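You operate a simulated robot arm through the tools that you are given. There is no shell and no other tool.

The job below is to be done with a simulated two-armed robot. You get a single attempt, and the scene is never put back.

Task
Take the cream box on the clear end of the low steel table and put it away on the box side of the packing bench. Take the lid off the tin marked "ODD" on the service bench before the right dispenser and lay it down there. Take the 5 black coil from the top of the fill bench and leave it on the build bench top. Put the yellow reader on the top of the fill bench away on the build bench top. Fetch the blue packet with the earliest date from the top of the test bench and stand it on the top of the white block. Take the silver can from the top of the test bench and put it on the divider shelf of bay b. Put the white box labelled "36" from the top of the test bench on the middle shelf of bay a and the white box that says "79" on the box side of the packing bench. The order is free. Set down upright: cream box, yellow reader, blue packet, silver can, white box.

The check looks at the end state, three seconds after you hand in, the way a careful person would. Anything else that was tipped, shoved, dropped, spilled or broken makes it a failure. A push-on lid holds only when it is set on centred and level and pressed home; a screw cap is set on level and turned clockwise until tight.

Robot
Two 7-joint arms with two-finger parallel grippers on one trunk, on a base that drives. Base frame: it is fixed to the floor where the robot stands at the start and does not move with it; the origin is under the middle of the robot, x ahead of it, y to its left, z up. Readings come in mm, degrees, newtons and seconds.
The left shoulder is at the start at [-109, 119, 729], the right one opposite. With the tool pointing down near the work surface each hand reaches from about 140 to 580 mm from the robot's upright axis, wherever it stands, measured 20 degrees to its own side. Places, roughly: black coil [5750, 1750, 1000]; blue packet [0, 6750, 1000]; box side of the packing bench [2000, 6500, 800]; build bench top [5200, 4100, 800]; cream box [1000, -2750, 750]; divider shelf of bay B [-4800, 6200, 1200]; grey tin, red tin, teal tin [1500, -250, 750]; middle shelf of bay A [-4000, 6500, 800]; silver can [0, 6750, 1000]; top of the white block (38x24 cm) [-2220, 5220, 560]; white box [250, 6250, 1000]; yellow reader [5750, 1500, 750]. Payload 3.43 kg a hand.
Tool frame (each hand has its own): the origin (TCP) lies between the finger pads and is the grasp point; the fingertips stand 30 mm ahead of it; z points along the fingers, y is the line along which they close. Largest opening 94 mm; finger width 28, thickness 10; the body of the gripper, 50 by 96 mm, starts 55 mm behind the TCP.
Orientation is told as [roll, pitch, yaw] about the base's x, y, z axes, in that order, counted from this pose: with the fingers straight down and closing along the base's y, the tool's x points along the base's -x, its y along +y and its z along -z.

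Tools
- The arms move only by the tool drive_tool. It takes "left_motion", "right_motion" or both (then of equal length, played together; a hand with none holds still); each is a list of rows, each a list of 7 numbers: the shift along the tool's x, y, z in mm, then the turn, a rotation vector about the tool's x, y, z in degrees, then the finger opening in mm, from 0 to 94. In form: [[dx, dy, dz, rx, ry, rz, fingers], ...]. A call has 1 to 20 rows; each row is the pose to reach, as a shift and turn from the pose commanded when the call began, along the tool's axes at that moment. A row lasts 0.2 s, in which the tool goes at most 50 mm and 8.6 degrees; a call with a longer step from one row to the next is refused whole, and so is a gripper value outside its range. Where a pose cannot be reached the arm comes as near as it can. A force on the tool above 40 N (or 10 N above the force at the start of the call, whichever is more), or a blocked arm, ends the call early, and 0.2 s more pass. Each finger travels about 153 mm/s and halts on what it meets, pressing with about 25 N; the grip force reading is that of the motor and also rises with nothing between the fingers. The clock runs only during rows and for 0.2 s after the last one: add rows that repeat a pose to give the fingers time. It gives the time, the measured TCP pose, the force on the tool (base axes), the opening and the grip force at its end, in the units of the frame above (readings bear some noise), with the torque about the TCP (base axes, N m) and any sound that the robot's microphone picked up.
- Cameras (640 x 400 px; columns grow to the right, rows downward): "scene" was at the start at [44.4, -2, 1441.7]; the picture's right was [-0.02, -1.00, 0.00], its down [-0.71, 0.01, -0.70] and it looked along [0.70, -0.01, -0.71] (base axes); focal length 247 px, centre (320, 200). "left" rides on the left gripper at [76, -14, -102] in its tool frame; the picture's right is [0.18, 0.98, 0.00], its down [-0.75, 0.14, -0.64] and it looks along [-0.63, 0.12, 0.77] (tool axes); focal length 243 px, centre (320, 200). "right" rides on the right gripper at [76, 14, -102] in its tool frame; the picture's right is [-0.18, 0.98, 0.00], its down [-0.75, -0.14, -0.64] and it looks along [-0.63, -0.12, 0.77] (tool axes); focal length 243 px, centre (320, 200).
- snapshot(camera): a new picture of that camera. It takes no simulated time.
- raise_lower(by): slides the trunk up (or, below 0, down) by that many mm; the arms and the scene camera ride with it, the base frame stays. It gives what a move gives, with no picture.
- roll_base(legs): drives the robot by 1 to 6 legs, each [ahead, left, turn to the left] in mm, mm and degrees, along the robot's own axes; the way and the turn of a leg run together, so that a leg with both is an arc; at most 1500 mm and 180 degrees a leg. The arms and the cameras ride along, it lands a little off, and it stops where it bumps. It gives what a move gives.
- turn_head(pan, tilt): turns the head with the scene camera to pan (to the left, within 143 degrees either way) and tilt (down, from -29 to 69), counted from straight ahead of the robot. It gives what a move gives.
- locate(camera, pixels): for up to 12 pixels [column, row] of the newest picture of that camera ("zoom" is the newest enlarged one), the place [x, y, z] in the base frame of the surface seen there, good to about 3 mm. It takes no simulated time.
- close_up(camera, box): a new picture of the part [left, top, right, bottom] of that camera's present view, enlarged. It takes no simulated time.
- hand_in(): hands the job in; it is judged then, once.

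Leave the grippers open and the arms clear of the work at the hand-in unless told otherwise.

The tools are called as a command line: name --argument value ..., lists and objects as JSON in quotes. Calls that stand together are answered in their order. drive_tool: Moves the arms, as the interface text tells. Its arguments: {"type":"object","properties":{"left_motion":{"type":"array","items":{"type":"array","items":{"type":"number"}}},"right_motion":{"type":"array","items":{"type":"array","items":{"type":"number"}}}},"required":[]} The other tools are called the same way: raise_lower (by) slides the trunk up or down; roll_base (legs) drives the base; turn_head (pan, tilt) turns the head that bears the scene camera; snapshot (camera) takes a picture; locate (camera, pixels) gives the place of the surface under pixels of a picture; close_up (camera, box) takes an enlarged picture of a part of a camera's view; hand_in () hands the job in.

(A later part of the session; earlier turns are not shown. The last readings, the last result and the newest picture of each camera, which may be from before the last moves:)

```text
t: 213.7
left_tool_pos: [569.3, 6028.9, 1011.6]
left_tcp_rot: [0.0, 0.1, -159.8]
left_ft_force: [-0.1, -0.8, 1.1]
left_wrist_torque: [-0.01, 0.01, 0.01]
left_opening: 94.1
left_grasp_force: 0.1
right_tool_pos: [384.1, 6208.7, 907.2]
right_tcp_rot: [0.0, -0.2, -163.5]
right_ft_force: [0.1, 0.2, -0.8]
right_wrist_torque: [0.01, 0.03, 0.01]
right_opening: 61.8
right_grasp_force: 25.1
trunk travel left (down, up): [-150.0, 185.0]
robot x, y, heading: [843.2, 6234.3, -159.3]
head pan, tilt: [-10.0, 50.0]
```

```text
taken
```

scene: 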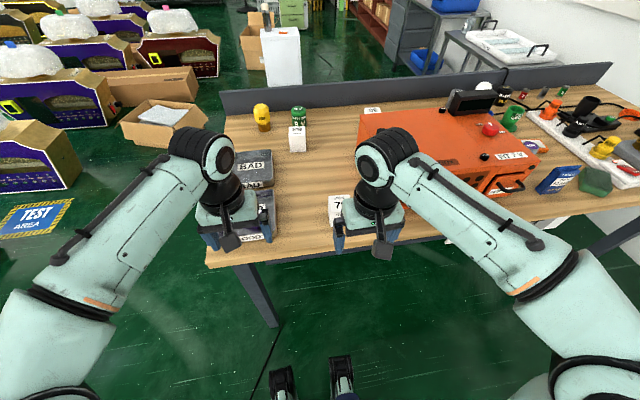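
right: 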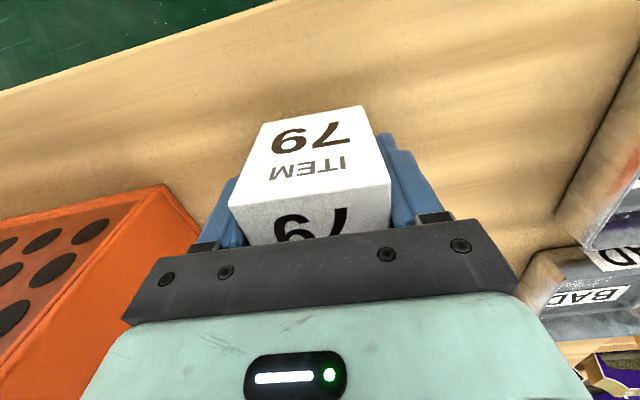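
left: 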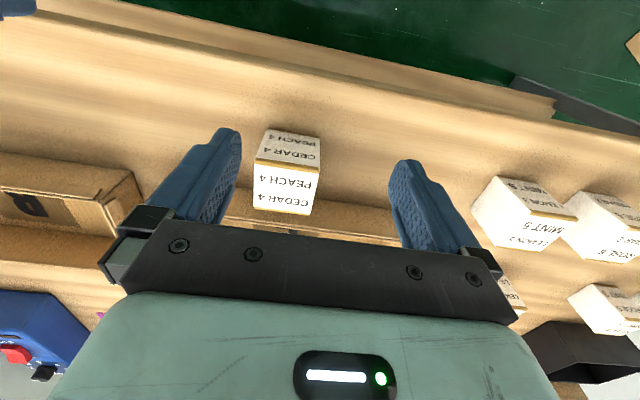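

Box 79 is held. I lift to about 1020 and draw it back over the edge.

drive_tool --right_motion '[[0, 0, -20, 0, 0, 0, 0], [0, 0, -45, 0, 0, 0, 0], [0, 0, -75, 0, 0, 0, 0], [0, 0, -105, 0, 0, 0, 0], [20, 0, -112, 0, 0, 0, 0], [50, 0, -112, 0, 0, 0, 0], [85, 0, -112, 0, 0, 0, 0], [120, 0, -112, 0, 0, 0, 0]]'

turn_head --pan -20 --tilt 35

snapshot --camera "scene"

close_up --camera "scene" --box '[220, 60, 440, 200]'

```text
t: 215.5
left_tool_pos: [569.0, 6029.2, 1010.9]
left_tcp_rot: [0.0, -0.1, -159.8]
left_ft_force: [-0.1, -0.2, 0.7]
left_wrist_torque: [0.01, 0.03, -0.01]
left_opening: 94.0
left_grasp_force: 0.1
right_tool_pos: [502.9, 6242.9, 1018.5]
right_tcp_rot: [0.1, -0.1, -163.5]
right_ft_force: [1.2, 0.2, -1.6]
right_wrist_torque: [-0.01, -0.03, -0.03]
right_opening: 61.9
right_grasp_force: 24.7
trunk travel left (down, up): [-150.0, 185.0]
robot x, y, heading: [835.9, 6239.7, -159.3]
head pan, tilt: [-10.0, 50.0]
```

```text
t: 216.3
left_tool_pos: [569.3, 6029.8, 1011.4]
left_tcp_rot: [0.0, 0.0, -159.8]
left_ft_force: [-0.4, 0.2, -0.4]
left_wrist_torque: [-0.01, -0.02, 0.02]
left_opening: 94.1
left_grasp_force: 0.1
right_tool_pos: [501.7, 6241.2, 1017.1]
right_tcp_rot: [0.0, -0.1, -163.5]
right_ft_force: [-0.1, -0.1, -1.1]
right_wrist_torque: [-0.01, 0.04, -0.04]
right_opening: 61.9
right_grasp_force: 25.0
trunk travel left (down, up): [-150.0, 185.0]
robot x, y, heading: [838.1, 6231.3, -159.6]
head pan, tilt: [-20.0, 35.0]
```

```text
taken
```

scene: 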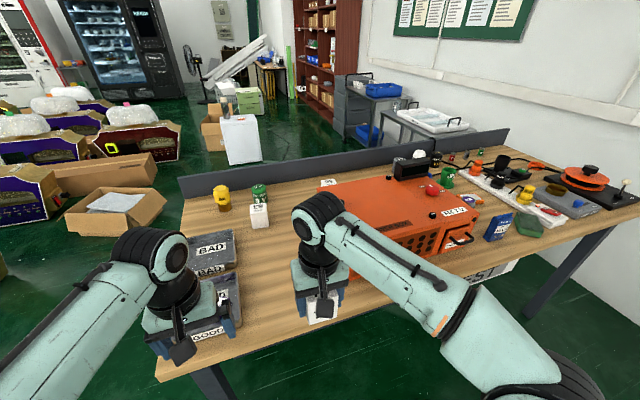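

```text
2.86 times, centred on (330, 130) of scene
```

zoom: 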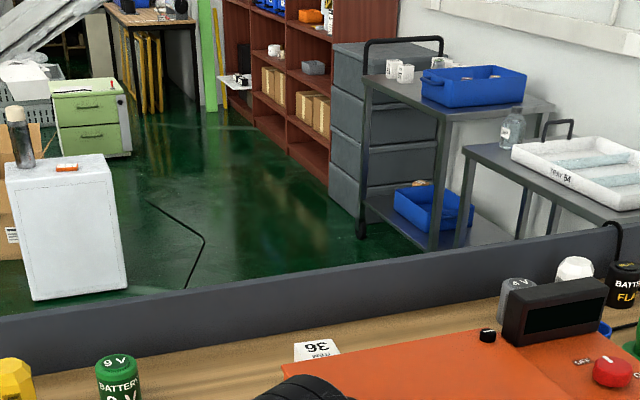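

I zoom on the two other white boxes to read their numbers.

close_up --camera "scene" --box '[310, 165, 350, 190]'

close_up --camera "scene" --box '[235, 190, 283, 235]'

close_up --camera "scene" --box '[390, 135, 510, 210]'

```text
16.00 times, centred on (330, 178) of scene
```

zoom: 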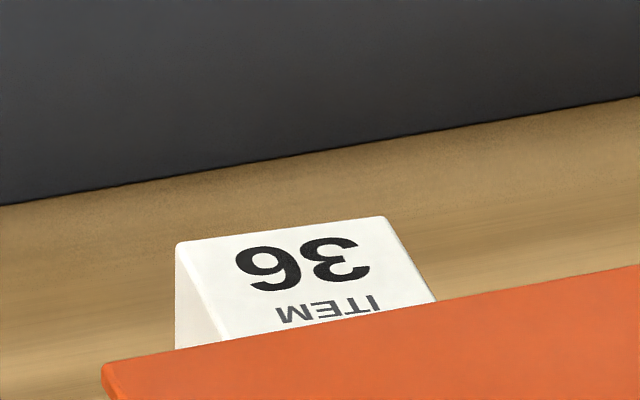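

```text
8.89 times, centred on (259, 212) of scene
```

zoom: 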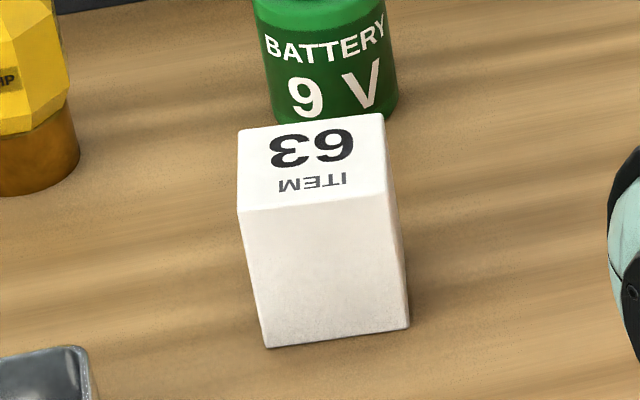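

```text
5.33 times, centred on (450, 172) of scene
```

zoom: 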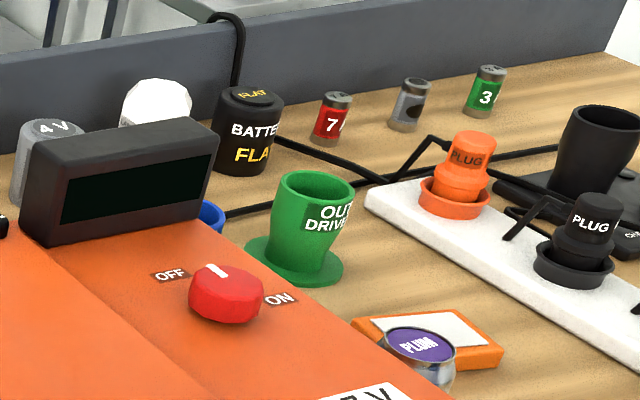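

The far box seems to read 36 and the near one 63 (both upside down to me); I'll confirm later from the west. Now I take box 79 across to the packing bench: back, turn 180°, go ahead.

roll_base --legs '[[-330, 0, 0], [0, 0, 180], [0, -140, 0], [200, 0, 0]]'

turn_head --pan -5 --tilt 45

snapshot --camera "scene"

```text
t: 228.5
left_tool_pos: [1653.6, 6506.6, 1011.7]
left_tcp_rot: [-0.2, 0.1, 21.5]
left_ft_force: [-0.4, -0.1, 0.1]
left_wrist_torque: [-0.01, 0.03, -0.01]
left_opening: 94.2
left_grasp_force: 0.0
right_tool_pos: [1726.9, 6297.2, 1017.1]
right_tcp_rot: [0.1, 0.1, 17.9]
right_ft_force: [1.2, -0.3, -0.9]
right_wrist_torque: [0.01, 0.02, -0.01]
right_opening: 61.9
right_grasp_force: 24.7
trunk travel left (down, up): [-150.0, 185.0]
robot x, y, heading: [1383.4, 6297.1, 21.9]
head pan, tilt: [-20.0, 35.0]
```

```text
t: 229.3
left_tool_pos: [1652.9, 6506.3, 1011.8]
left_tcp_rot: [0.0, -0.1, 21.5]
left_ft_force: [-0.4, 0.0, -0.3]
left_wrist_torque: [-0.02, 0.02, 0.0]
left_opening: 93.8
left_grasp_force: 0.0
right_tool_pos: [1725.9, 6296.1, 1018.6]
right_tcp_rot: [0.0, 0.0, 17.8]
right_ft_force: [-0.1, -0.7, -0.5]
right_wrist_torque: [-0.01, -0.01, 0.0]
right_opening: 61.9
right_grasp_force: 24.8
trunk travel left (down, up): [-150.0, 185.0]
robot x, y, heading: [1384.9, 6299.2, 21.9]
head pan, tilt: [-5.0, 45.0]
```

```text
taken
```

scene: 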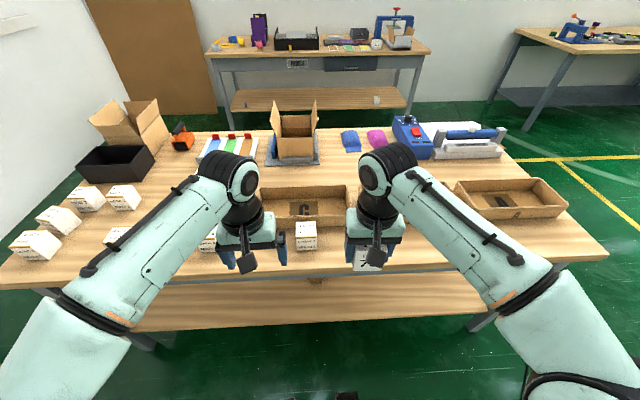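

I roll 85 ahead, then carry box 79 over (1892,6353).

roll_base --legs '[[85, 0, -1]]'

```text
t: 230.3
left_tool_pos: [1736.1, 6532.8, 1011.8]
left_tcp_rot: [-0.1, -0.1, 20.3]
left_ft_force: [1.0, -0.7, -0.6]
left_wrist_torque: [0.0, 0.0, 0.02]
left_opening: 94.0
left_grasp_force: 0.0
right_tool_pos: [1804.2, 6320.6, 1018.5]
right_tcp_rot: [0.0, 0.0, 16.7]
right_ft_force: [-0.1, -0.1, -0.5]
right_wrist_torque: [-0.01, 0.02, -0.03]
right_opening: 61.8
right_grasp_force: 25.4
trunk travel left (down, up): [-150.0, 185.0]
robot x, y, heading: [1463.6, 6328.4, 20.7]
head pan, tilt: [-5.0, 45.0]
```

drive_tool --right_motion '[[-30, 2, 0, 0, 0, -1.5, 0], [-60, 4.5, 0, 0, 0, -3.3, 0], [-89.8, 6.9, 0, 0, 0, -3.3, 0], [-89.8, 6.9, 40, 0, 0, -3.3, 0], [-89.8, 6.9, 80, 0, 0, -3.3, 0], [-89.8, 6.9, 120, 0, 0, -3.3, 0], [-89.8, 6.9, 155, 0, 0, -3.3, 0], [-89.8, 6.9, 168, 0, 0, -3.3, 0]]'

close_up --camera "scene" --box '[240, 160, 440, 285]'

snapshot --camera "right"

```text
t: 232.1
left_tool_pos: [1737.1, 6532.1, 1011.1]
left_tcp_rot: [-0.1, -0.1, 20.4]
left_ft_force: [0.8, 0.1, 0.4]
left_wrist_torque: [-0.02, -0.03, 0.01]
left_opening: 93.9
left_grasp_force: 0.0
right_tool_pos: [1890.4, 6353.9, 846.9]
right_tcp_rot: [0.0, -0.1, 20.0]
right_ft_force: [-0.8, 0.0, -0.6]
right_wrist_torque: [0.01, 0.0, -0.04]
right_opening: 61.7
right_grasp_force: 25.5
trunk travel left (down, up): [-150.0, 185.0]
robot x, y, heading: [1463.3, 6328.5, 20.8]
head pan, tilt: [-5.0, 45.0]
```

```text
3.20 times, centred on (340, 222) of scene
```

zoom: 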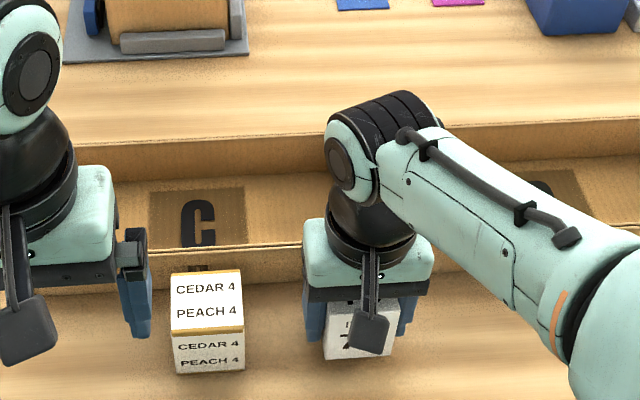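

```text
taken
```

right: 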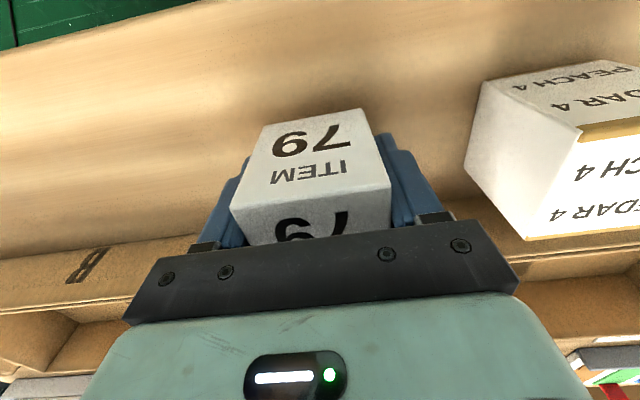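

drive_tool --right_motion '[[0, 0, 3, 0, 0, 0, 0], [0, 0, 6, 0, 0, 0, 0], [0, 0, 7, 0, 0, 0, 0]]'

drive_tool --right_motion '[[0, 0, 1, 0, 0, 0, 0], [0, 0, 2, 0, 0, 0, 0], [0, 0, 2, 0, 0, 0, 0]]'

```text
t: 232.9
left_tool_pos: [1736.3, 6532.8, 1012.1]
left_tcp_rot: [-0.1, 0.0, 20.5]
left_ft_force: [0.0, 0.5, 0.6]
left_wrist_torque: [0.0, 0.02, 0.01]
left_opening: 93.8
left_grasp_force: 0.0
right_tool_pos: [1888.5, 6352.9, 842.0]
right_tcp_rot: [0.0, -0.1, 20.0]
right_ft_force: [0.0, -0.2, 0.0]
right_wrist_torque: [-0.01, -0.02, 0.05]
right_opening: 61.9
right_grasp_force: 25.1
trunk travel left (down, up): [-150.0, 185.0]
robot x, y, heading: [1463.3, 6327.6, 21.0]
head pan, tilt: [-5.0, 45.0]
```

```text
t: 233.7
left_tool_pos: [1736.4, 6532.6, 1011.3]
left_tcp_rot: [-0.2, -0.1, 20.5]
left_ft_force: [0.4, -0.2, -0.1]
left_wrist_torque: [-0.04, -0.02, 0.0]
left_opening: 94.1
left_grasp_force: 0.0
right_tool_pos: [1888.7, 6352.1, 842.1]
right_tcp_rot: [0.0, 0.0, 19.9]
right_ft_force: [0.2, -0.7, -1.5]
right_wrist_torque: [-0.01, -0.02, -0.04]
right_opening: 61.6
right_grasp_force: 24.8
trunk travel left (down, up): [-150.0, 185.0]
robot x, y, heading: [1470.6, 6325.3, 20.8]
head pan, tilt: [-5.0, 45.0]
```

drive_tool --right_motion '[[0, 0, 1, 0, 0, 0, 0], [0, 0, 2, 0, 0, 0, 0], [0, 0, 2, 0, 0, 0, 0]]'

drive_tool --right_motion '[[0, 0, 1, 0, 0, 0, 0], [0, 0, 1, 0, 0, 0, 0]]'

```text
t: 234.5
left_tool_pos: [1736.4, 6532.4, 1011.6]
left_tcp_rot: [-0.1, 0.0, 20.5]
left_ft_force: [-0.8, 0.3, 0.4]
left_wrist_torque: [0.02, -0.01, 0.0]
left_opening: 93.8
left_grasp_force: 0.0
right_tool_pos: [1887.6, 6352.5, 838.6]
right_tcp_rot: [0.0, -0.1, 20.0]
right_ft_force: [-0.1, 0.3, -0.5]
right_wrist_torque: [-0.02, 0.02, -0.01]
right_opening: 62.0
right_grasp_force: 25.0
trunk travel left (down, up): [-150.0, 185.0]
robot x, y, heading: [1464.1, 6328.5, 20.9]
head pan, tilt: [-5.0, 45.0]
```

```text
t: 235.1
left_tool_pos: [1736.1, 6532.6, 1011.8]
left_tcp_rot: [-0.1, 0.0, 20.4]
left_ft_force: [-0.2, -0.4, 0.1]
left_wrist_torque: [-0.02, 0.03, 0.0]
left_opening: 93.9
left_grasp_force: 0.0
right_tool_pos: [1889.3, 6352.7, 837.9]
right_tcp_rot: [0.0, -0.1, 20.0]
right_ft_force: [0.1, -0.1, -1.2]
right_wrist_torque: [-0.03, -0.02, -0.01]
right_opening: 62.0
right_grasp_force: 24.7
trunk travel left (down, up): [-150.0, 185.0]
robot x, y, heading: [1464.6, 6327.4, 20.9]
head pan, tilt: [-5.0, 45.0]
```

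drive_tool --right_motion '[[0, 0, 1, 0, 0, 0, 0], [0, 0, 2, 0, 0, 0, 0], [0, 0, 2, 0, 0, 0, 0]]'

```text
t: 235.9
left_tool_pos: [1735.5, 6533.4, 1011.9]
left_tcp_rot: [-0.1, 0.2, 20.3]
left_ft_force: [-0.6, -0.1, 0.3]
left_wrist_torque: [0.02, 0.0, -0.02]
left_opening: 94.1
left_grasp_force: 0.1
right_tool_pos: [1889.0, 6353.4, 835.5]
right_tcp_rot: [0.0, -0.1, 20.0]
right_ft_force: [0.5, 0.5, -0.1]
right_wrist_torque: [0.0, -0.03, 0.01]
right_opening: 61.8
right_grasp_force: 25.1
trunk travel left (down, up): [-150.0, 185.0]
robot x, y, heading: [1467.2, 6328.1, 20.7]
head pan, tilt: [-5.0, 45.0]
```

drive_tool --right_motion '[[0, 0, 1, 0, 0, 0, 0], [0, 0, 2, 0, 0, 0, 0], [0, 0, 2, 0, 0, 0, 0]]'

close_up --camera "scene" --box '[325, 235, 385, 280]'

```text
t: 236.7
left_tool_pos: [1736.6, 6533.6, 1011.2]
left_tcp_rot: [-0.1, 0.0, 20.4]
left_ft_force: [0.3, 0.0, -0.2]
left_wrist_torque: [-0.05, -0.01, -0.01]
left_opening: 94.0
left_grasp_force: 0.2
right_tool_pos: [1889.1, 6352.8, 834.3]
right_tcp_rot: [0.1, -0.1, 20.1]
right_ft_force: [-0.1, 0.6, -1.5]
right_wrist_torque: [-0.02, 0.0, -0.04]
right_opening: 61.9
right_grasp_force: 25.4
trunk travel left (down, up): [-150.0, 185.0]
robot x, y, heading: [1468.1, 6327.2, 20.8]
head pan, tilt: [-5.0, 45.0]
```

```text
8.89 times, centred on (355, 258) of scene
```

zoom: 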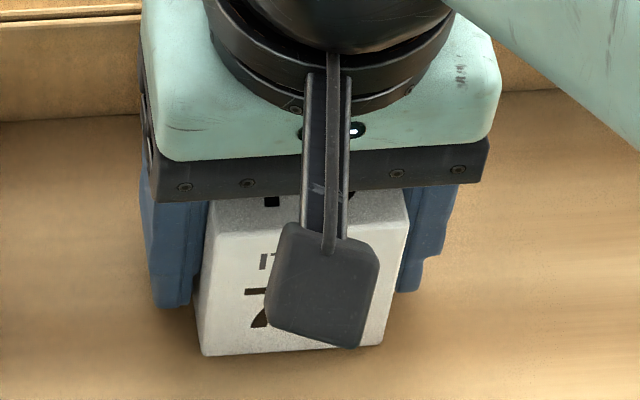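

drive_tool --right_motion '[[0, 0, 1, 0, 0, 0, 0], [0, 0, 2, 0, 0, 0, 0], [0, 0, 2, 0, 0, 0, 0]]'

drive_tool --right_motion '[[0, 0, 1, 0, 0, 0, 0], [0, 0, 1, 0, 0, 0, 0]]'

```text
t: 237.5
left_tool_pos: [1735.3, 6532.4, 1011.4]
left_tcp_rot: [-0.1, -0.1, 20.4]
left_ft_force: [0.1, 0.3, -0.1]
left_wrist_torque: [0.01, -0.03, -0.01]
left_opening: 93.8
left_grasp_force: 0.2
right_tool_pos: [1888.3, 6352.0, 834.2]
right_tcp_rot: [0.1, -0.3, 20.1]
right_ft_force: [-0.3, -1.9, 11.9]
right_wrist_torque: [-0.11, 0.24, 0.0]
right_opening: 61.9
right_grasp_force: 25.9
trunk travel left (down, up): [-150.0, 185.0]
robot x, y, heading: [1467.8, 6325.3, 20.7]
head pan, tilt: [-5.0, 45.0]
```

```text
t: 238.1
left_tool_pos: [1734.2, 6532.7, 1013.2]
left_tcp_rot: [-0.1, -0.2, 20.4]
left_ft_force: [0.0, -0.1, 0.4]
left_wrist_torque: [-0.03, 0.0, 0.0]
left_opening: 94.1
left_grasp_force: 0.0
right_tool_pos: [1888.1, 6353.6, 831.4]
right_tcp_rot: [0.0, -0.5, 20.0]
right_ft_force: [0.8, -3.7, 24.8]
right_wrist_torque: [0.0, -0.04, -0.01]
right_opening: 61.9
right_grasp_force: 24.9
trunk travel left (down, up): [-150.0, 185.0]
robot x, y, heading: [1465.6, 6324.1, 21.1]
head pan, tilt: [-5.0, 45.0]
```

Contact with 25 N. I ease back 2 mm, open and rise.

drive_tool --right_motion '[[0, 0, -1.5, 0, 0, 0, 0], [0, 0, -1.5, 0, 0, 0, 66], [0, 0, -1.5, 0, 0, 0, 80], [0, 0, -1.5, 0, 0, 0, 94], [0, 0, -30, 0, 0, 0, 94], [0, 0, -75, 0, 0, 0, 94], [0, 0, -120, 0, 0, 0, 94], [30, 0, -160, 0, 0, 0, 94], [75, 0, -180, 0, 0, 0, 94], [110, 0, -180, 0, 0, 0, 94]]'

snapshot --camera "scene"

close_up --camera "scene" --box '[260, 190, 400, 280]'

```text
t: 240.3
left_tool_pos: [1737.0, 6532.0, 1012.6]
left_tcp_rot: [-0.1, -0.1, 20.4]
left_ft_force: [-0.6, 0.0, -0.6]
left_wrist_torque: [0.0, 0.01, 0.0]
left_opening: 94.0
left_grasp_force: 0.0
right_tool_pos: [1787.8, 6315.2, 1011.3]
right_tcp_rot: [0.0, -0.1, 20.0]
right_ft_force: [0.2, -0.2, 0.0]
right_wrist_torque: [-0.01, -0.03, -0.03]
right_opening: 94.0
right_grasp_force: 0.1
trunk travel left (down, up): [-150.0, 185.0]
robot x, y, heading: [1469.2, 6327.9, 20.6]
head pan, tilt: [-5.0, 45.0]
```

```text
taken
```

scene: 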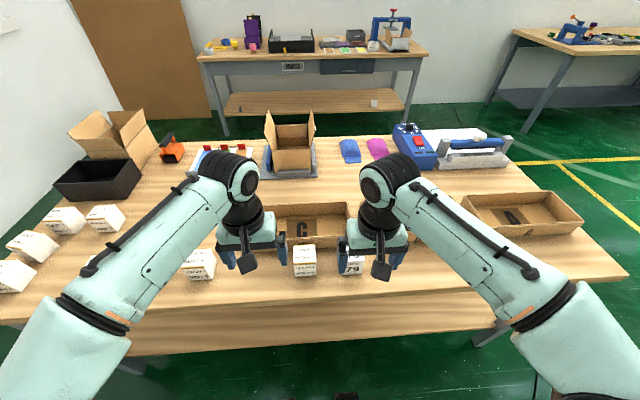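

```text
4.44 times, centred on (330, 235) of scene
```

zoom: 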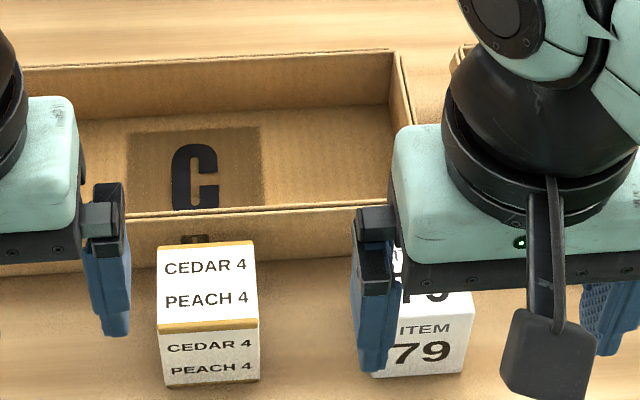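

Both boxes stand well. Now back to the aisle middle, turn round and go north along the test bench to read the packets.

roll_base --legs '[[-330, 0, 0], [0, 0, 180], [0, -500, 0]]'

turn_head --pan 0 --tilt 30

snapshot --camera "scene"

close_up --camera "scene" --box '[200, 130, 440, 280]'

```text
t: 254.2
left_tool_pos: [734.3, 6532.2, 1011.9]
left_tcp_rot: [0.0, 0.0, -167.0]
left_ft_force: [0.2, 0.0, -0.1]
left_wrist_torque: [0.0, 0.0, -0.02]
left_opening: 94.0
left_grasp_force: 0.0
right_tool_pos: [709.5, 6754.3, 1010.8]
right_tcp_rot: [0.1, -0.2, -167.3]
right_ft_force: [0.5, 0.0, -0.3]
right_wrist_torque: [-0.02, -0.01, 0.0]
right_opening: 94.2
right_grasp_force: 0.0
trunk travel left (down, up): [-150.0, 185.0]
robot x, y, heading: [1033.9, 6701.2, -166.5]
head pan, tilt: [-5.0, 45.0]
```

```text
t: 255.0
left_tool_pos: [735.2, 6531.6, 1012.2]
left_tcp_rot: [-0.1, 0.0, -167.0]
left_ft_force: [0.0, 1.1, 0.0]
left_wrist_torque: [-0.02, -0.03, 0.01]
left_opening: 94.0
left_grasp_force: 0.1
right_tool_pos: [709.1, 6753.8, 1011.9]
right_tcp_rot: [-0.1, 0.0, -167.3]
right_ft_force: [0.0, 0.1, 0.1]
right_wrist_torque: [0.01, 0.01, 0.03]
right_opening: 94.0
right_grasp_force: 0.0
trunk travel left (down, up): [-150.0, 185.0]
robot x, y, heading: [1029.3, 6705.0, -166.7]
head pan, tilt: [0.0, 30.0]
```

```text
taken
```

scene: 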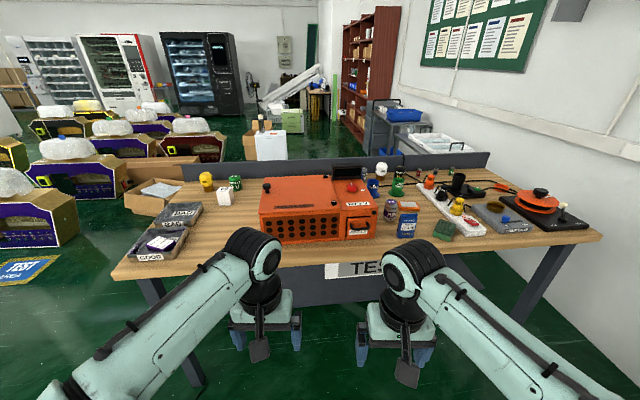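

```text
2.67 times, centred on (320, 205) of scene
```

zoom: 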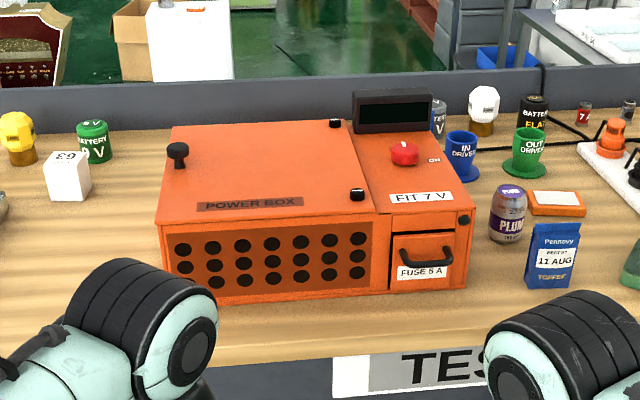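

I see the PLUM can (silver) and the packet 11 AUG. I zoom in on the right half to find other blue packets.

close_up --camera "scene" --box '[350, 150, 470, 245]'

close_up --camera "scene" --box '[420, 150, 610, 260]'

locate --camera "scene" --pixels '[[391, 210], [391, 202], [407, 225], [398, 230], [418, 228], [445, 228], [391, 220], [345, 235], [480, 225], [430, 262], [375, 180], [590, 235]]'

```text
4.21 times, centred on (410, 198) of scene
```

zoom: 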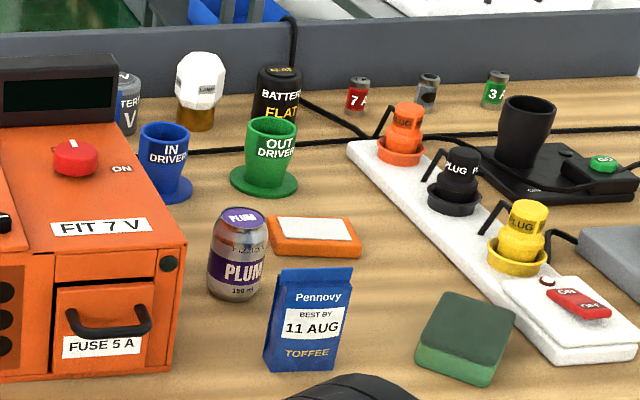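

```text
3.37 times, centred on (515, 205) of scene
```

zoom: 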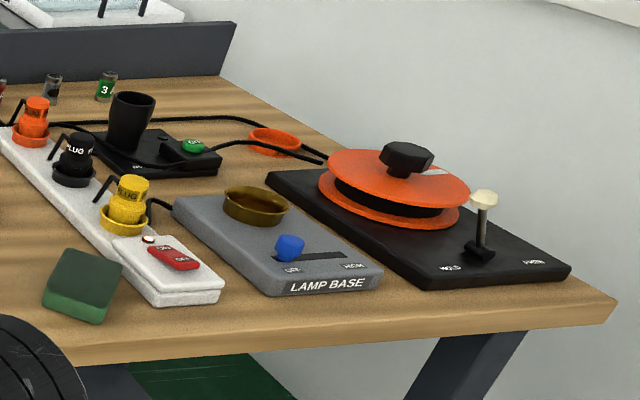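

```text
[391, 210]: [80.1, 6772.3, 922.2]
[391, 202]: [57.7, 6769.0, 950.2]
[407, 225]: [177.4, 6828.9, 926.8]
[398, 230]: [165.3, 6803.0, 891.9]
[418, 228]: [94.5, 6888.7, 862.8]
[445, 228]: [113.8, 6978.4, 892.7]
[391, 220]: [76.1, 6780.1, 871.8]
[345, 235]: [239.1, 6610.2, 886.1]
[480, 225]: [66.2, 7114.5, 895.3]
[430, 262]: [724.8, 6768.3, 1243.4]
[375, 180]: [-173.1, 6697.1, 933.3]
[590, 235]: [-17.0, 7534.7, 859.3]
```

Only the 11 AUG packet is plainly visible; something blue hides behind the orange case's meter. I raise the trunk to look over it.

raise_lower --by 180

turn_head --pan 5 --tilt 35

snapshot --camera "scene"

close_up --camera "scene" --box '[300, 120, 440, 210]'

```text
t: 257.0
left_tool_pos: [735.2, 6532.2, 1191.6]
left_tcp_rot: [0.0, 0.0, -166.9]
left_ft_force: [-0.3, -0.5, -0.9]
left_wrist_torque: [-0.01, 0.04, 0.02]
left_opening: 94.0
left_grasp_force: 0.0
right_tool_pos: [711.0, 6753.4, 1191.1]
right_tcp_rot: [0.0, -0.1, -167.3]
right_ft_force: [0.0, 0.8, 0.2]
right_wrist_torque: [-0.01, 0.0, 0.02]
right_opening: 94.0
right_grasp_force: 0.0
trunk travel left (down, up): [-330.0, 5.0]
robot x, y, heading: [1029.1, 6700.9, -166.5]
head pan, tilt: [0.0, 30.0]
```

```text
t: 257.6
left_tool_pos: [734.6, 6531.7, 1190.8]
left_tcp_rot: [-0.1, -0.1, -166.8]
left_ft_force: [0.0, 0.2, -0.1]
left_wrist_torque: [-0.02, -0.03, -0.02]
left_opening: 94.0
left_grasp_force: 0.0
right_tool_pos: [710.8, 6752.7, 1190.7]
right_tcp_rot: [0.0, -0.1, -167.2]
right_ft_force: [-0.1, -0.5, 0.6]
right_wrist_torque: [0.02, -0.04, -0.04]
right_opening: 93.9
right_grasp_force: 0.0
trunk travel left (down, up): [-330.0, 5.0]
robot x, y, heading: [1032.4, 6702.3, -166.6]
head pan, tilt: [5.0, 35.0]
```

```text
taken
```

scene: 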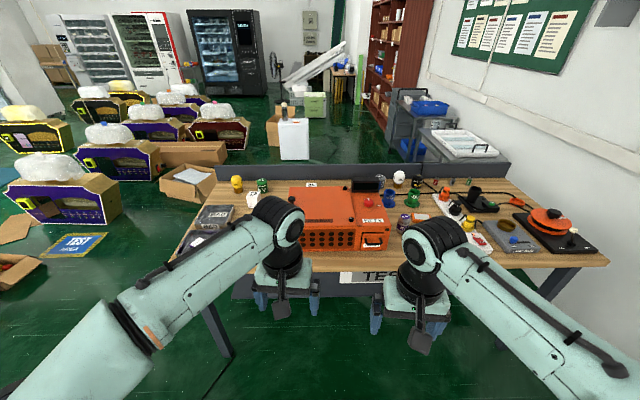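

```text
4.44 times, centred on (370, 165) of scene
```

zoom: 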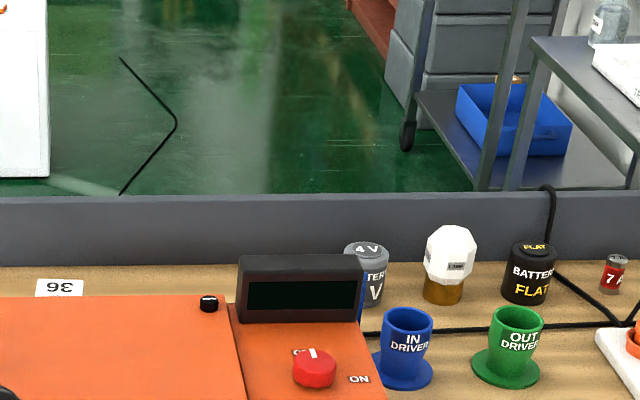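

A blue packet seems to hide behind the meter. I move 500 north to look past it.

roll_base --legs '[[0, -500, 0]]'

turn_head --pan 25 --tilt 30

snapshot --camera "scene"

close_up --camera "scene" --box '[200, 120, 400, 245]'

```text
t: 262.6
left_tool_pos: [616.7, 7017.2, 1192.0]
left_tcp_rot: [0.0, -0.1, -166.2]
left_ft_force: [0.1, -0.2, 0.6]
left_wrist_torque: [-0.01, -0.02, -0.03]
left_opening: 94.1
left_grasp_force: 0.1
right_tool_pos: [588.2, 7236.9, 1191.1]
right_tcp_rot: [0.0, -0.1, -166.6]
right_ft_force: [-0.8, -0.4, 0.3]
right_wrist_torque: [-0.03, -0.01, 0.0]
right_opening: 93.9
right_grasp_force: 0.1
trunk travel left (down, up): [-330.0, 5.0]
robot x, y, heading: [905.3, 7188.4, -165.8]
head pan, tilt: [5.0, 35.0]
```

```text
t: 263.4
left_tool_pos: [616.6, 7014.8, 1190.7]
left_tcp_rot: [0.0, 0.0, -166.2]
left_ft_force: [-0.2, 0.3, 0.0]
left_wrist_torque: [0.02, -0.01, 0.0]
left_opening: 94.0
left_grasp_force: 0.0
right_tool_pos: [589.8, 7237.2, 1190.3]
right_tcp_rot: [0.0, -0.1, -166.6]
right_ft_force: [0.3, 0.4, -0.4]
right_wrist_torque: [-0.01, 0.05, 0.01]
right_opening: 93.8
right_grasp_force: 0.1
trunk travel left (down, up): [-330.0, 5.0]
robot x, y, heading: [907.1, 7188.7, -165.7]
head pan, tilt: [25.0, 30.0]
```

```text
taken
```

scene: 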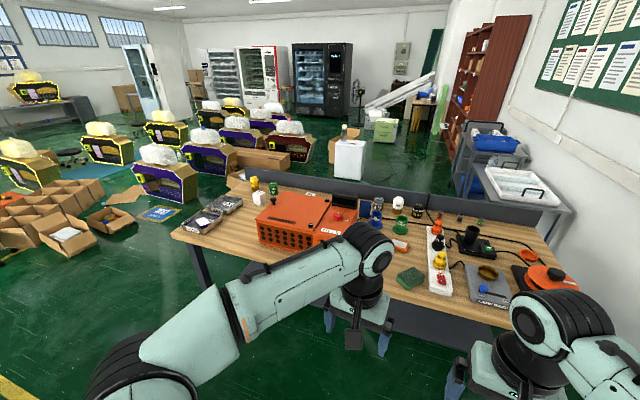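

```text
3.20 times, centred on (300, 182) of scene
```

zoom: 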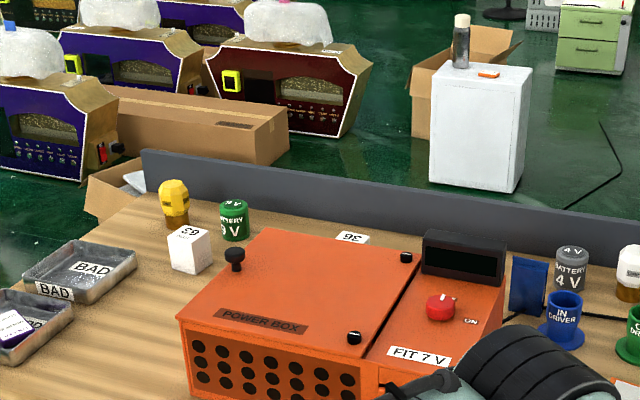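

The hidden packet shows only its back; I'll read it from the south/west side. First I fetch the silver PLUM can with the left hand: turn 5.7° and drive ahead.

roll_base --legs '[[0, 0, 5.7], [455, 0, 0]]'

turn_head --pan 10 --tilt 50

snapshot --camera "scene"

snapshot --camera "left"

```text
t: 266.7
left_tool_pos: [199.7, 6831.3, 1192.0]
left_tcp_rot: [-0.2, 0.0, -160.6]
left_ft_force: [0.1, 0.1, 0.0]
left_wrist_torque: [0.02, 0.01, -0.01]
left_opening: 94.0
left_grasp_force: 0.1
right_tool_pos: [151.2, 7050.4, 1190.1]
right_tcp_rot: [0.0, -0.1, -161.0]
right_ft_force: [0.4, 0.2, -0.4]
right_wrist_torque: [0.0, 0.0, 0.0]
right_opening: 94.4
right_grasp_force: 0.0
trunk travel left (down, up): [-330.0, 5.0]
robot x, y, heading: [476.6, 7031.8, -159.9]
head pan, tilt: [25.0, 30.0]
```

```text
t: 267.5
left_tool_pos: [200.1, 6830.6, 1192.0]
left_tcp_rot: [-0.1, 0.1, -160.7]
left_ft_force: [-0.4, 0.1, 0.6]
left_wrist_torque: [-0.02, -0.01, -0.01]
left_opening: 94.2
left_grasp_force: 0.0
right_tool_pos: [150.9, 7047.7, 1190.9]
right_tcp_rot: [0.0, -0.1, -161.1]
right_ft_force: [0.0, 0.2, 0.9]
right_wrist_torque: [0.01, 0.01, -0.01]
right_opening: 94.1
right_grasp_force: 0.1
trunk travel left (down, up): [-330.0, 5.0]
robot x, y, heading: [475.3, 7027.2, -160.2]
head pan, tilt: [10.0, 50.0]
```

```text
taken
```

scene: 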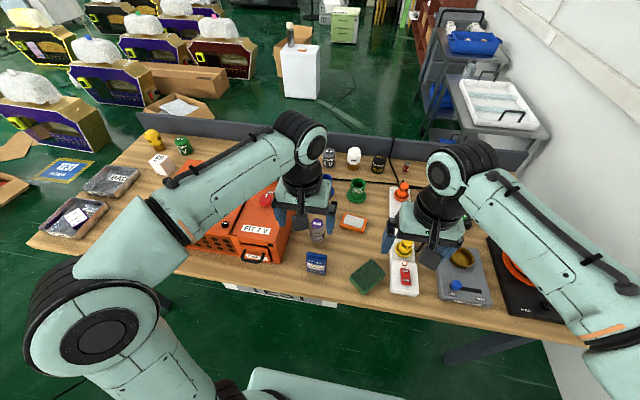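

```text
taken
```

left: 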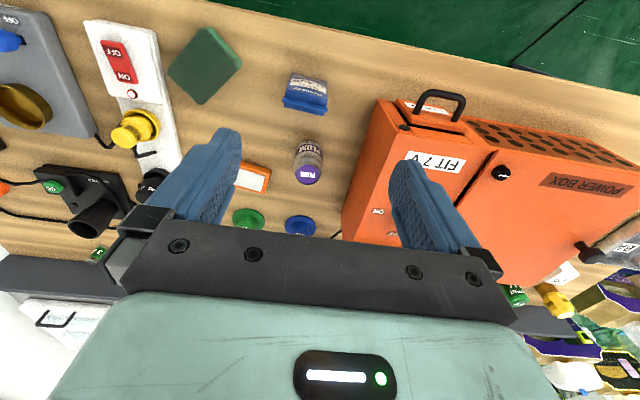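

close_up --camera "left" --box '[230, 60, 390, 240]'

locate --camera "left" --pixels '[[308, 174], [298, 174], [319, 175], [308, 180], [308, 150], [358, 170], [370, 130], [270, 175], [240, 165], [305, 95], [290, 100], [325, 105]]'

```text
2.22 times, centred on (310, 150) of left
```

zoom: 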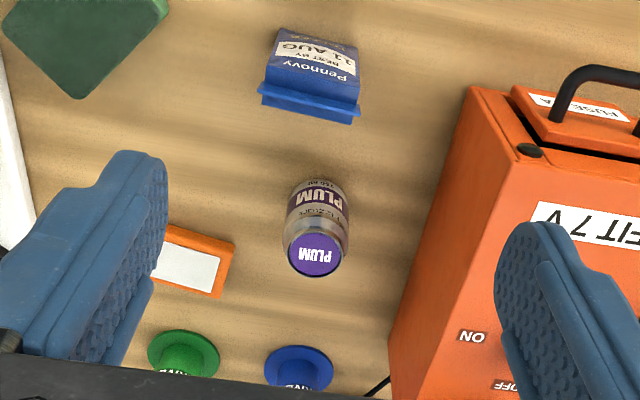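

```text
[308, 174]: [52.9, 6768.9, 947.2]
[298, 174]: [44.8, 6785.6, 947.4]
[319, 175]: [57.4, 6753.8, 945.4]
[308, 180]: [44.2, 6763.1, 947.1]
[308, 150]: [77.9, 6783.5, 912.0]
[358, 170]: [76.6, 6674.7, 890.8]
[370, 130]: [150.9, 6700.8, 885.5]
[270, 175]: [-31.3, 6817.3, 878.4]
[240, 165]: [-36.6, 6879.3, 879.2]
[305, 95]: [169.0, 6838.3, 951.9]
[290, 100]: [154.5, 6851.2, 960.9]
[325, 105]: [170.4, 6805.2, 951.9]
```

The can: centre ≈(53,6770), top 947, about 52 wide. I move the left hand above it and down to z≈1010.

drive_tool --left_motion '[[-40, 2, 0, 0, 0, 0, 94], [-80, 4, 0, 0, 0, 0, 94], [-120, 6.5, 0, 0, 0, 0, 94], [-158.9, 8.7, 0, 0, 0, 0, 94], [-158.9, 8.7, 45, 0, 0, 0, 94], [-158.9, 8.7, 90, 0, 0, 0, 94], [-158.9, 8.7, 135, 0, 0, 0, 94], [-158.9, 8.7, 180, 0, 0, 0, 94]]'

snapshot --camera "left"

```text
t: 269.3
left_tool_pos: [52.8, 6768.3, 1008.5]
left_tcp_rot: [-0.1, -0.1, -160.6]
left_ft_force: [0.1, -0.1, 0.5]
left_wrist_torque: [0.03, 0.01, 0.01]
left_opening: 94.1
left_grasp_force: 0.0
right_tool_pos: [150.3, 7048.8, 1192.0]
right_tcp_rot: [-0.1, 0.0, -161.0]
right_ft_force: [-0.4, 0.5, -1.0]
right_wrist_torque: [-0.04, -0.02, -0.01]
right_opening: 94.1
right_grasp_force: 0.2
trunk travel left (down, up): [-330.0, 5.0]
robot x, y, heading: [474.3, 7034.0, -160.5]
head pan, tilt: [10.0, 50.0]
```

```text
taken
```

left: 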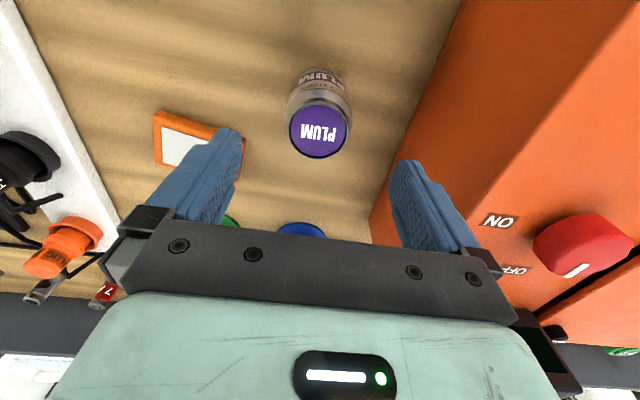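

locate --camera "left" --pixels '[[320, 130], [295, 128], [347, 132], [320, 155], [320, 105], [425, 100], [400, 160], [385, 215], [420, 130], [450, 40], [240, 175], [160, 120]]'

```text
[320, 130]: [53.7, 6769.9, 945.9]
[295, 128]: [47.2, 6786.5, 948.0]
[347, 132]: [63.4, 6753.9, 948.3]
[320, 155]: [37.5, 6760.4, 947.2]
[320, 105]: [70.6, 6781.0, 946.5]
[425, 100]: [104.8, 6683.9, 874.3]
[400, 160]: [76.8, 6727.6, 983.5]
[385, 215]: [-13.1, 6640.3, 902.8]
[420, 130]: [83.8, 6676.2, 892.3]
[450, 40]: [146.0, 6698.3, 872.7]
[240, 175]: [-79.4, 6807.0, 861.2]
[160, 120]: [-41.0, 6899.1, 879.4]
```

Clear by about 40 mm. I descend to z≈905, close, and lift gently.

drive_tool --left_motion '[[0, -1, 35, 0, 0, 0, 94], [0, -1, 70, 0, 0, 0, 94], [0, -1, 100, 0, 0, 0, 94], [0, -1, 104, 0, 0, 0, 94], [0, -1, 104, 0, 0, 0, 70], [0, -1, 104, 0, 0, 0, 40], [0, -1, 104, 0, 0, 0, 0], [0, -1, 104, 0, 0, 0, 0], [0, -1, 104, 0, 0, 0, 0], [0, -1, 101, 0, 0, 0, 0], [0, -1, 97, 0, 0, 0, 0], [0, -1, 92, 0, 0, 0, 0]]'

snapshot --camera "left"

```text
t: 271.9
left_tool_pos: [52.6, 6769.6, 920.2]
left_tcp_rot: [-0.1, 0.1, -160.6]
left_ft_force: [0.0, 0.2, -1.2]
left_wrist_torque: [-0.03, -0.02, -0.04]
left_opening: 52.7
left_grasp_force: 24.7
right_tool_pos: [149.6, 7048.9, 1190.9]
right_tcp_rot: [0.1, -0.2, -161.0]
right_ft_force: [0.5, 0.4, -0.2]
right_wrist_torque: [-0.01, 0.04, 0.0]
right_opening: 93.9
right_grasp_force: 0.1
trunk travel left (down, up): [-330.0, 5.0]
robot x, y, heading: [472.2, 7032.2, -160.2]
head pan, tilt: [10.0, 50.0]
```

```text
taken
```

left: 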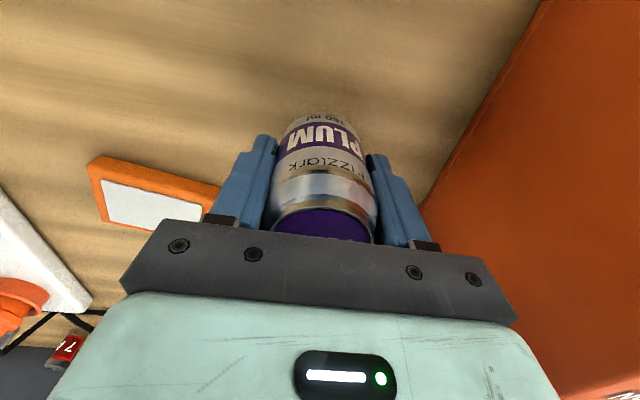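

The can is held (52.7 mm). I lift it high and draw back.

drive_tool --left_motion '[[0, 0, -20, 0, 0, 0, 0], [0, 0, -50, 0, 0, 0, 0], [0, 0, -85, 0, 0, 0, 0], [0, 0, -125, 0, 0, 0, 0], [0, 0, -165, 0, 0, 0, 0], [0, 0, -205, 0, 0, 0, 0], [0, 0, -245, 0, 0, 0, 0], [30, 0, -260, 0, 0, 0, 0], [65, 0, -260, 0, 0, 0, 0], [105, 0, -260, 0, 0, 0, 0], [145, 0, -260, 0, 0, 0, 0]]'

roll_base --legs '[[-330, 0, 0], [0, 1300, 0]]'

turn_head --pan -30 --tilt 30

snapshot --camera "scene"

```text
t: 274.3
left_tool_pos: [189.2, 6820.4, 1177.7]
left_tcp_rot: [-0.1, -0.2, -160.6]
left_ft_force: [-0.6, 0.0, -1.6]
left_wrist_torque: [-0.01, 0.03, -0.01]
left_opening: 52.5
left_grasp_force: 24.8
right_tool_pos: [153.0, 7047.9, 1191.3]
right_tcp_rot: [0.1, -0.2, -160.9]
right_ft_force: [0.1, 0.7, 1.1]
right_wrist_torque: [0.01, 0.02, -0.01]
right_opening: 94.0
right_grasp_force: 0.1
trunk travel left (down, up): [-330.0, 5.0]
robot x, y, heading: [471.6, 7029.5, -160.1]
head pan, tilt: [10.0, 50.0]
```

```text
t: 287.8
left_tool_pos: [917.8, 5695.3, 1179.0]
left_tcp_rot: [0.0, 0.0, -161.8]
left_ft_force: [0.1, 0.4, -1.2]
left_wrist_torque: [0.0, -0.01, 0.01]
left_opening: 52.6
left_grasp_force: 25.1
right_tool_pos: [886.2, 5924.7, 1191.7]
right_tcp_rot: [0.0, -0.1, -162.1]
right_ft_force: [-0.7, 0.1, 0.9]
right_wrist_torque: [-0.02, 0.02, -0.04]
right_opening: 94.1
right_grasp_force: 0.1
trunk travel left (down, up): [-330.0, 5.0]
robot x, y, heading: [1206.8, 5898.4, -161.3]
head pan, tilt: [10.0, 50.0]
```

```text
t: 288.9
left_tool_pos: [916.8, 5695.4, 1178.7]
left_tcp_rot: [-0.1, 0.0, -161.9]
left_ft_force: [-0.2, -0.9, -1.8]
left_wrist_torque: [0.03, 0.03, 0.01]
left_opening: 52.5
left_grasp_force: 24.9
right_tool_pos: [886.3, 5925.5, 1190.7]
right_tcp_rot: [-0.1, -0.1, -162.2]
right_ft_force: [0.5, 0.1, 0.1]
right_wrist_torque: [-0.04, 0.02, -0.02]
right_opening: 93.9
right_grasp_force: 0.0
trunk travel left (down, up): [-330.0, 5.0]
robot x, y, heading: [1210.1, 5900.6, -161.2]
head pan, tilt: [-30.0, 30.0]
```

```text
taken
```

scene: 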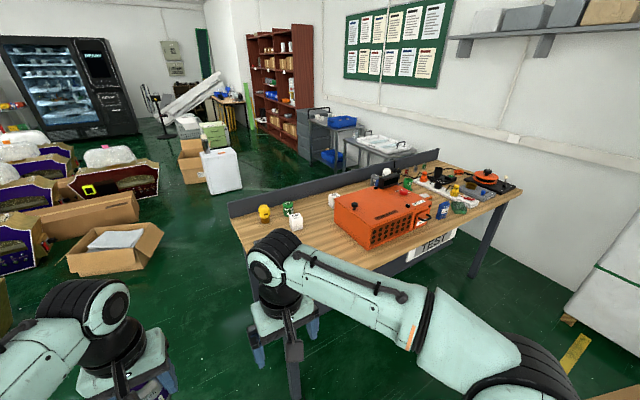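

I go round the south-east corner to about (400,5150) and look north.

roll_base --legs '[[1008, 449, 0]]'

turn_head --pan -95 --tilt 30

snapshot --camera "scene"

close_up --camera "scene" --box '[240, 90, 440, 215]'

```text
t: 294.4
left_tool_pos: [147.3, 4953.0, 1179.3]
left_tcp_rot: [-0.1, 0.0, -160.8]
left_ft_force: [0.1, -0.3, -1.9]
left_wrist_torque: [-0.01, -0.01, -0.02]
left_opening: 52.5
left_grasp_force: 25.3
right_tool_pos: [110.5, 5182.1, 1191.2]
right_tcp_rot: [0.0, -0.1, -161.2]
right_ft_force: [-0.1, 0.7, 0.2]
right_wrist_torque: [0.0, 0.0, -0.02]
right_opening: 94.0
right_grasp_force: 0.0
trunk travel left (down, up): [-330.0, 5.0]
robot x, y, heading: [430.8, 5161.7, -160.5]
head pan, tilt: [-30.0, 30.0]
```

```text
t: 295.8
left_tool_pos: [145.4, 4953.5, 1178.9]
left_tcp_rot: [0.0, 0.1, -160.7]
left_ft_force: [-1.2, -0.8, -2.7]
left_wrist_torque: [-0.02, -0.02, 0.02]
left_opening: 52.5
left_grasp_force: 25.4
right_tool_pos: [111.6, 5181.2, 1190.8]
right_tcp_rot: [0.0, -0.1, -161.1]
right_ft_force: [0.0, -0.1, 0.0]
right_wrist_torque: [0.01, -0.02, 0.02]
right_opening: 93.7
right_grasp_force: 0.1
trunk travel left (down, up): [-330.0, 5.0]
robot x, y, heading: [435.7, 5165.7, -160.0]
head pan, tilt: [-95.0, 30.0]
```

```text
taken
```

scene: 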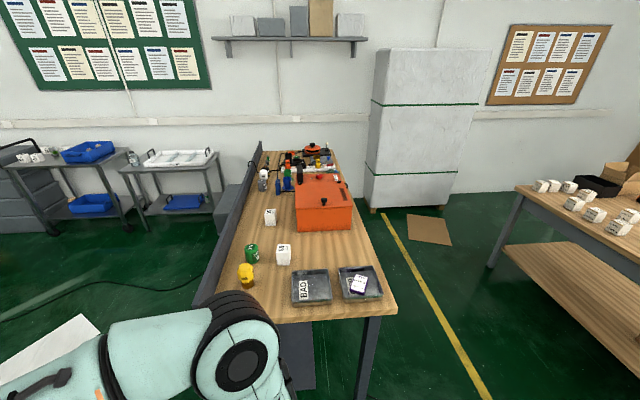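

```text
3.20 times, centred on (340, 152) of scene
```

zoom: 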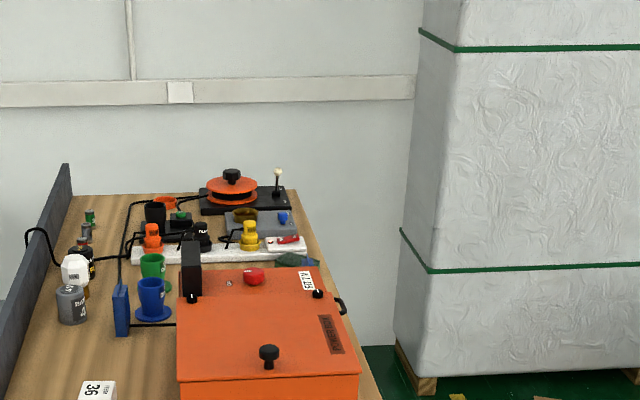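

The far box reads 36. The packet behind the meter is seen edge-on; its face looks west. I check the ground west of the bench.

locate --camera "scene" --pixels '[[60, 340], [90, 318], [100, 330], [0, 380], [140, 230], [215, 225], [120, 270], [200, 290], [262, 145], [210, 300], [230, 210], [50, 235]]'

turn_head --pan -40 --tilt 35

snapshot --camera "scene"

```text
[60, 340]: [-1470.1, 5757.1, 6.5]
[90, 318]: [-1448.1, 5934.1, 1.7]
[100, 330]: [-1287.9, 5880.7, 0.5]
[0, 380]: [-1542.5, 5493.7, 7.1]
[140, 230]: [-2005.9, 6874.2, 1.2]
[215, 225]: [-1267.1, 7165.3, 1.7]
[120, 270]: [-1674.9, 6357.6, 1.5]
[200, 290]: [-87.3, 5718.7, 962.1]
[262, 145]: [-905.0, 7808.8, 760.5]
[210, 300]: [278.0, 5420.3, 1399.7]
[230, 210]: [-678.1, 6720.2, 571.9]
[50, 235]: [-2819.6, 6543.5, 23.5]
```

```text
t: 297.0
left_tool_pos: [146.3, 4953.7, 1178.0]
left_tcp_rot: [-0.1, 0.0, -160.8]
left_ft_force: [-0.8, 0.3, -2.1]
left_wrist_torque: [0.0, -0.02, -0.01]
left_opening: 52.9
left_grasp_force: 24.6
right_tool_pos: [111.2, 5181.4, 1191.3]
right_tcp_rot: [0.0, 0.0, -161.1]
right_ft_force: [0.3, -0.5, -0.2]
right_wrist_torque: [-0.01, -0.02, 0.0]
right_opening: 94.0
right_grasp_force: 0.1
trunk travel left (down, up): [-330.0, 5.0]
robot x, y, heading: [433.3, 5159.2, -160.3]
head pan, tilt: [-40.0, 35.0]
```

```text
taken
```

scene: 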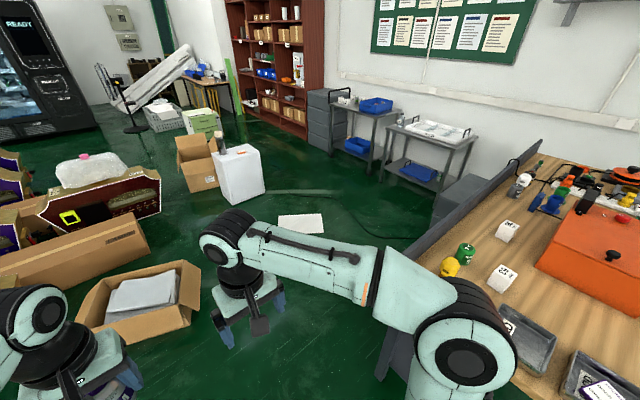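

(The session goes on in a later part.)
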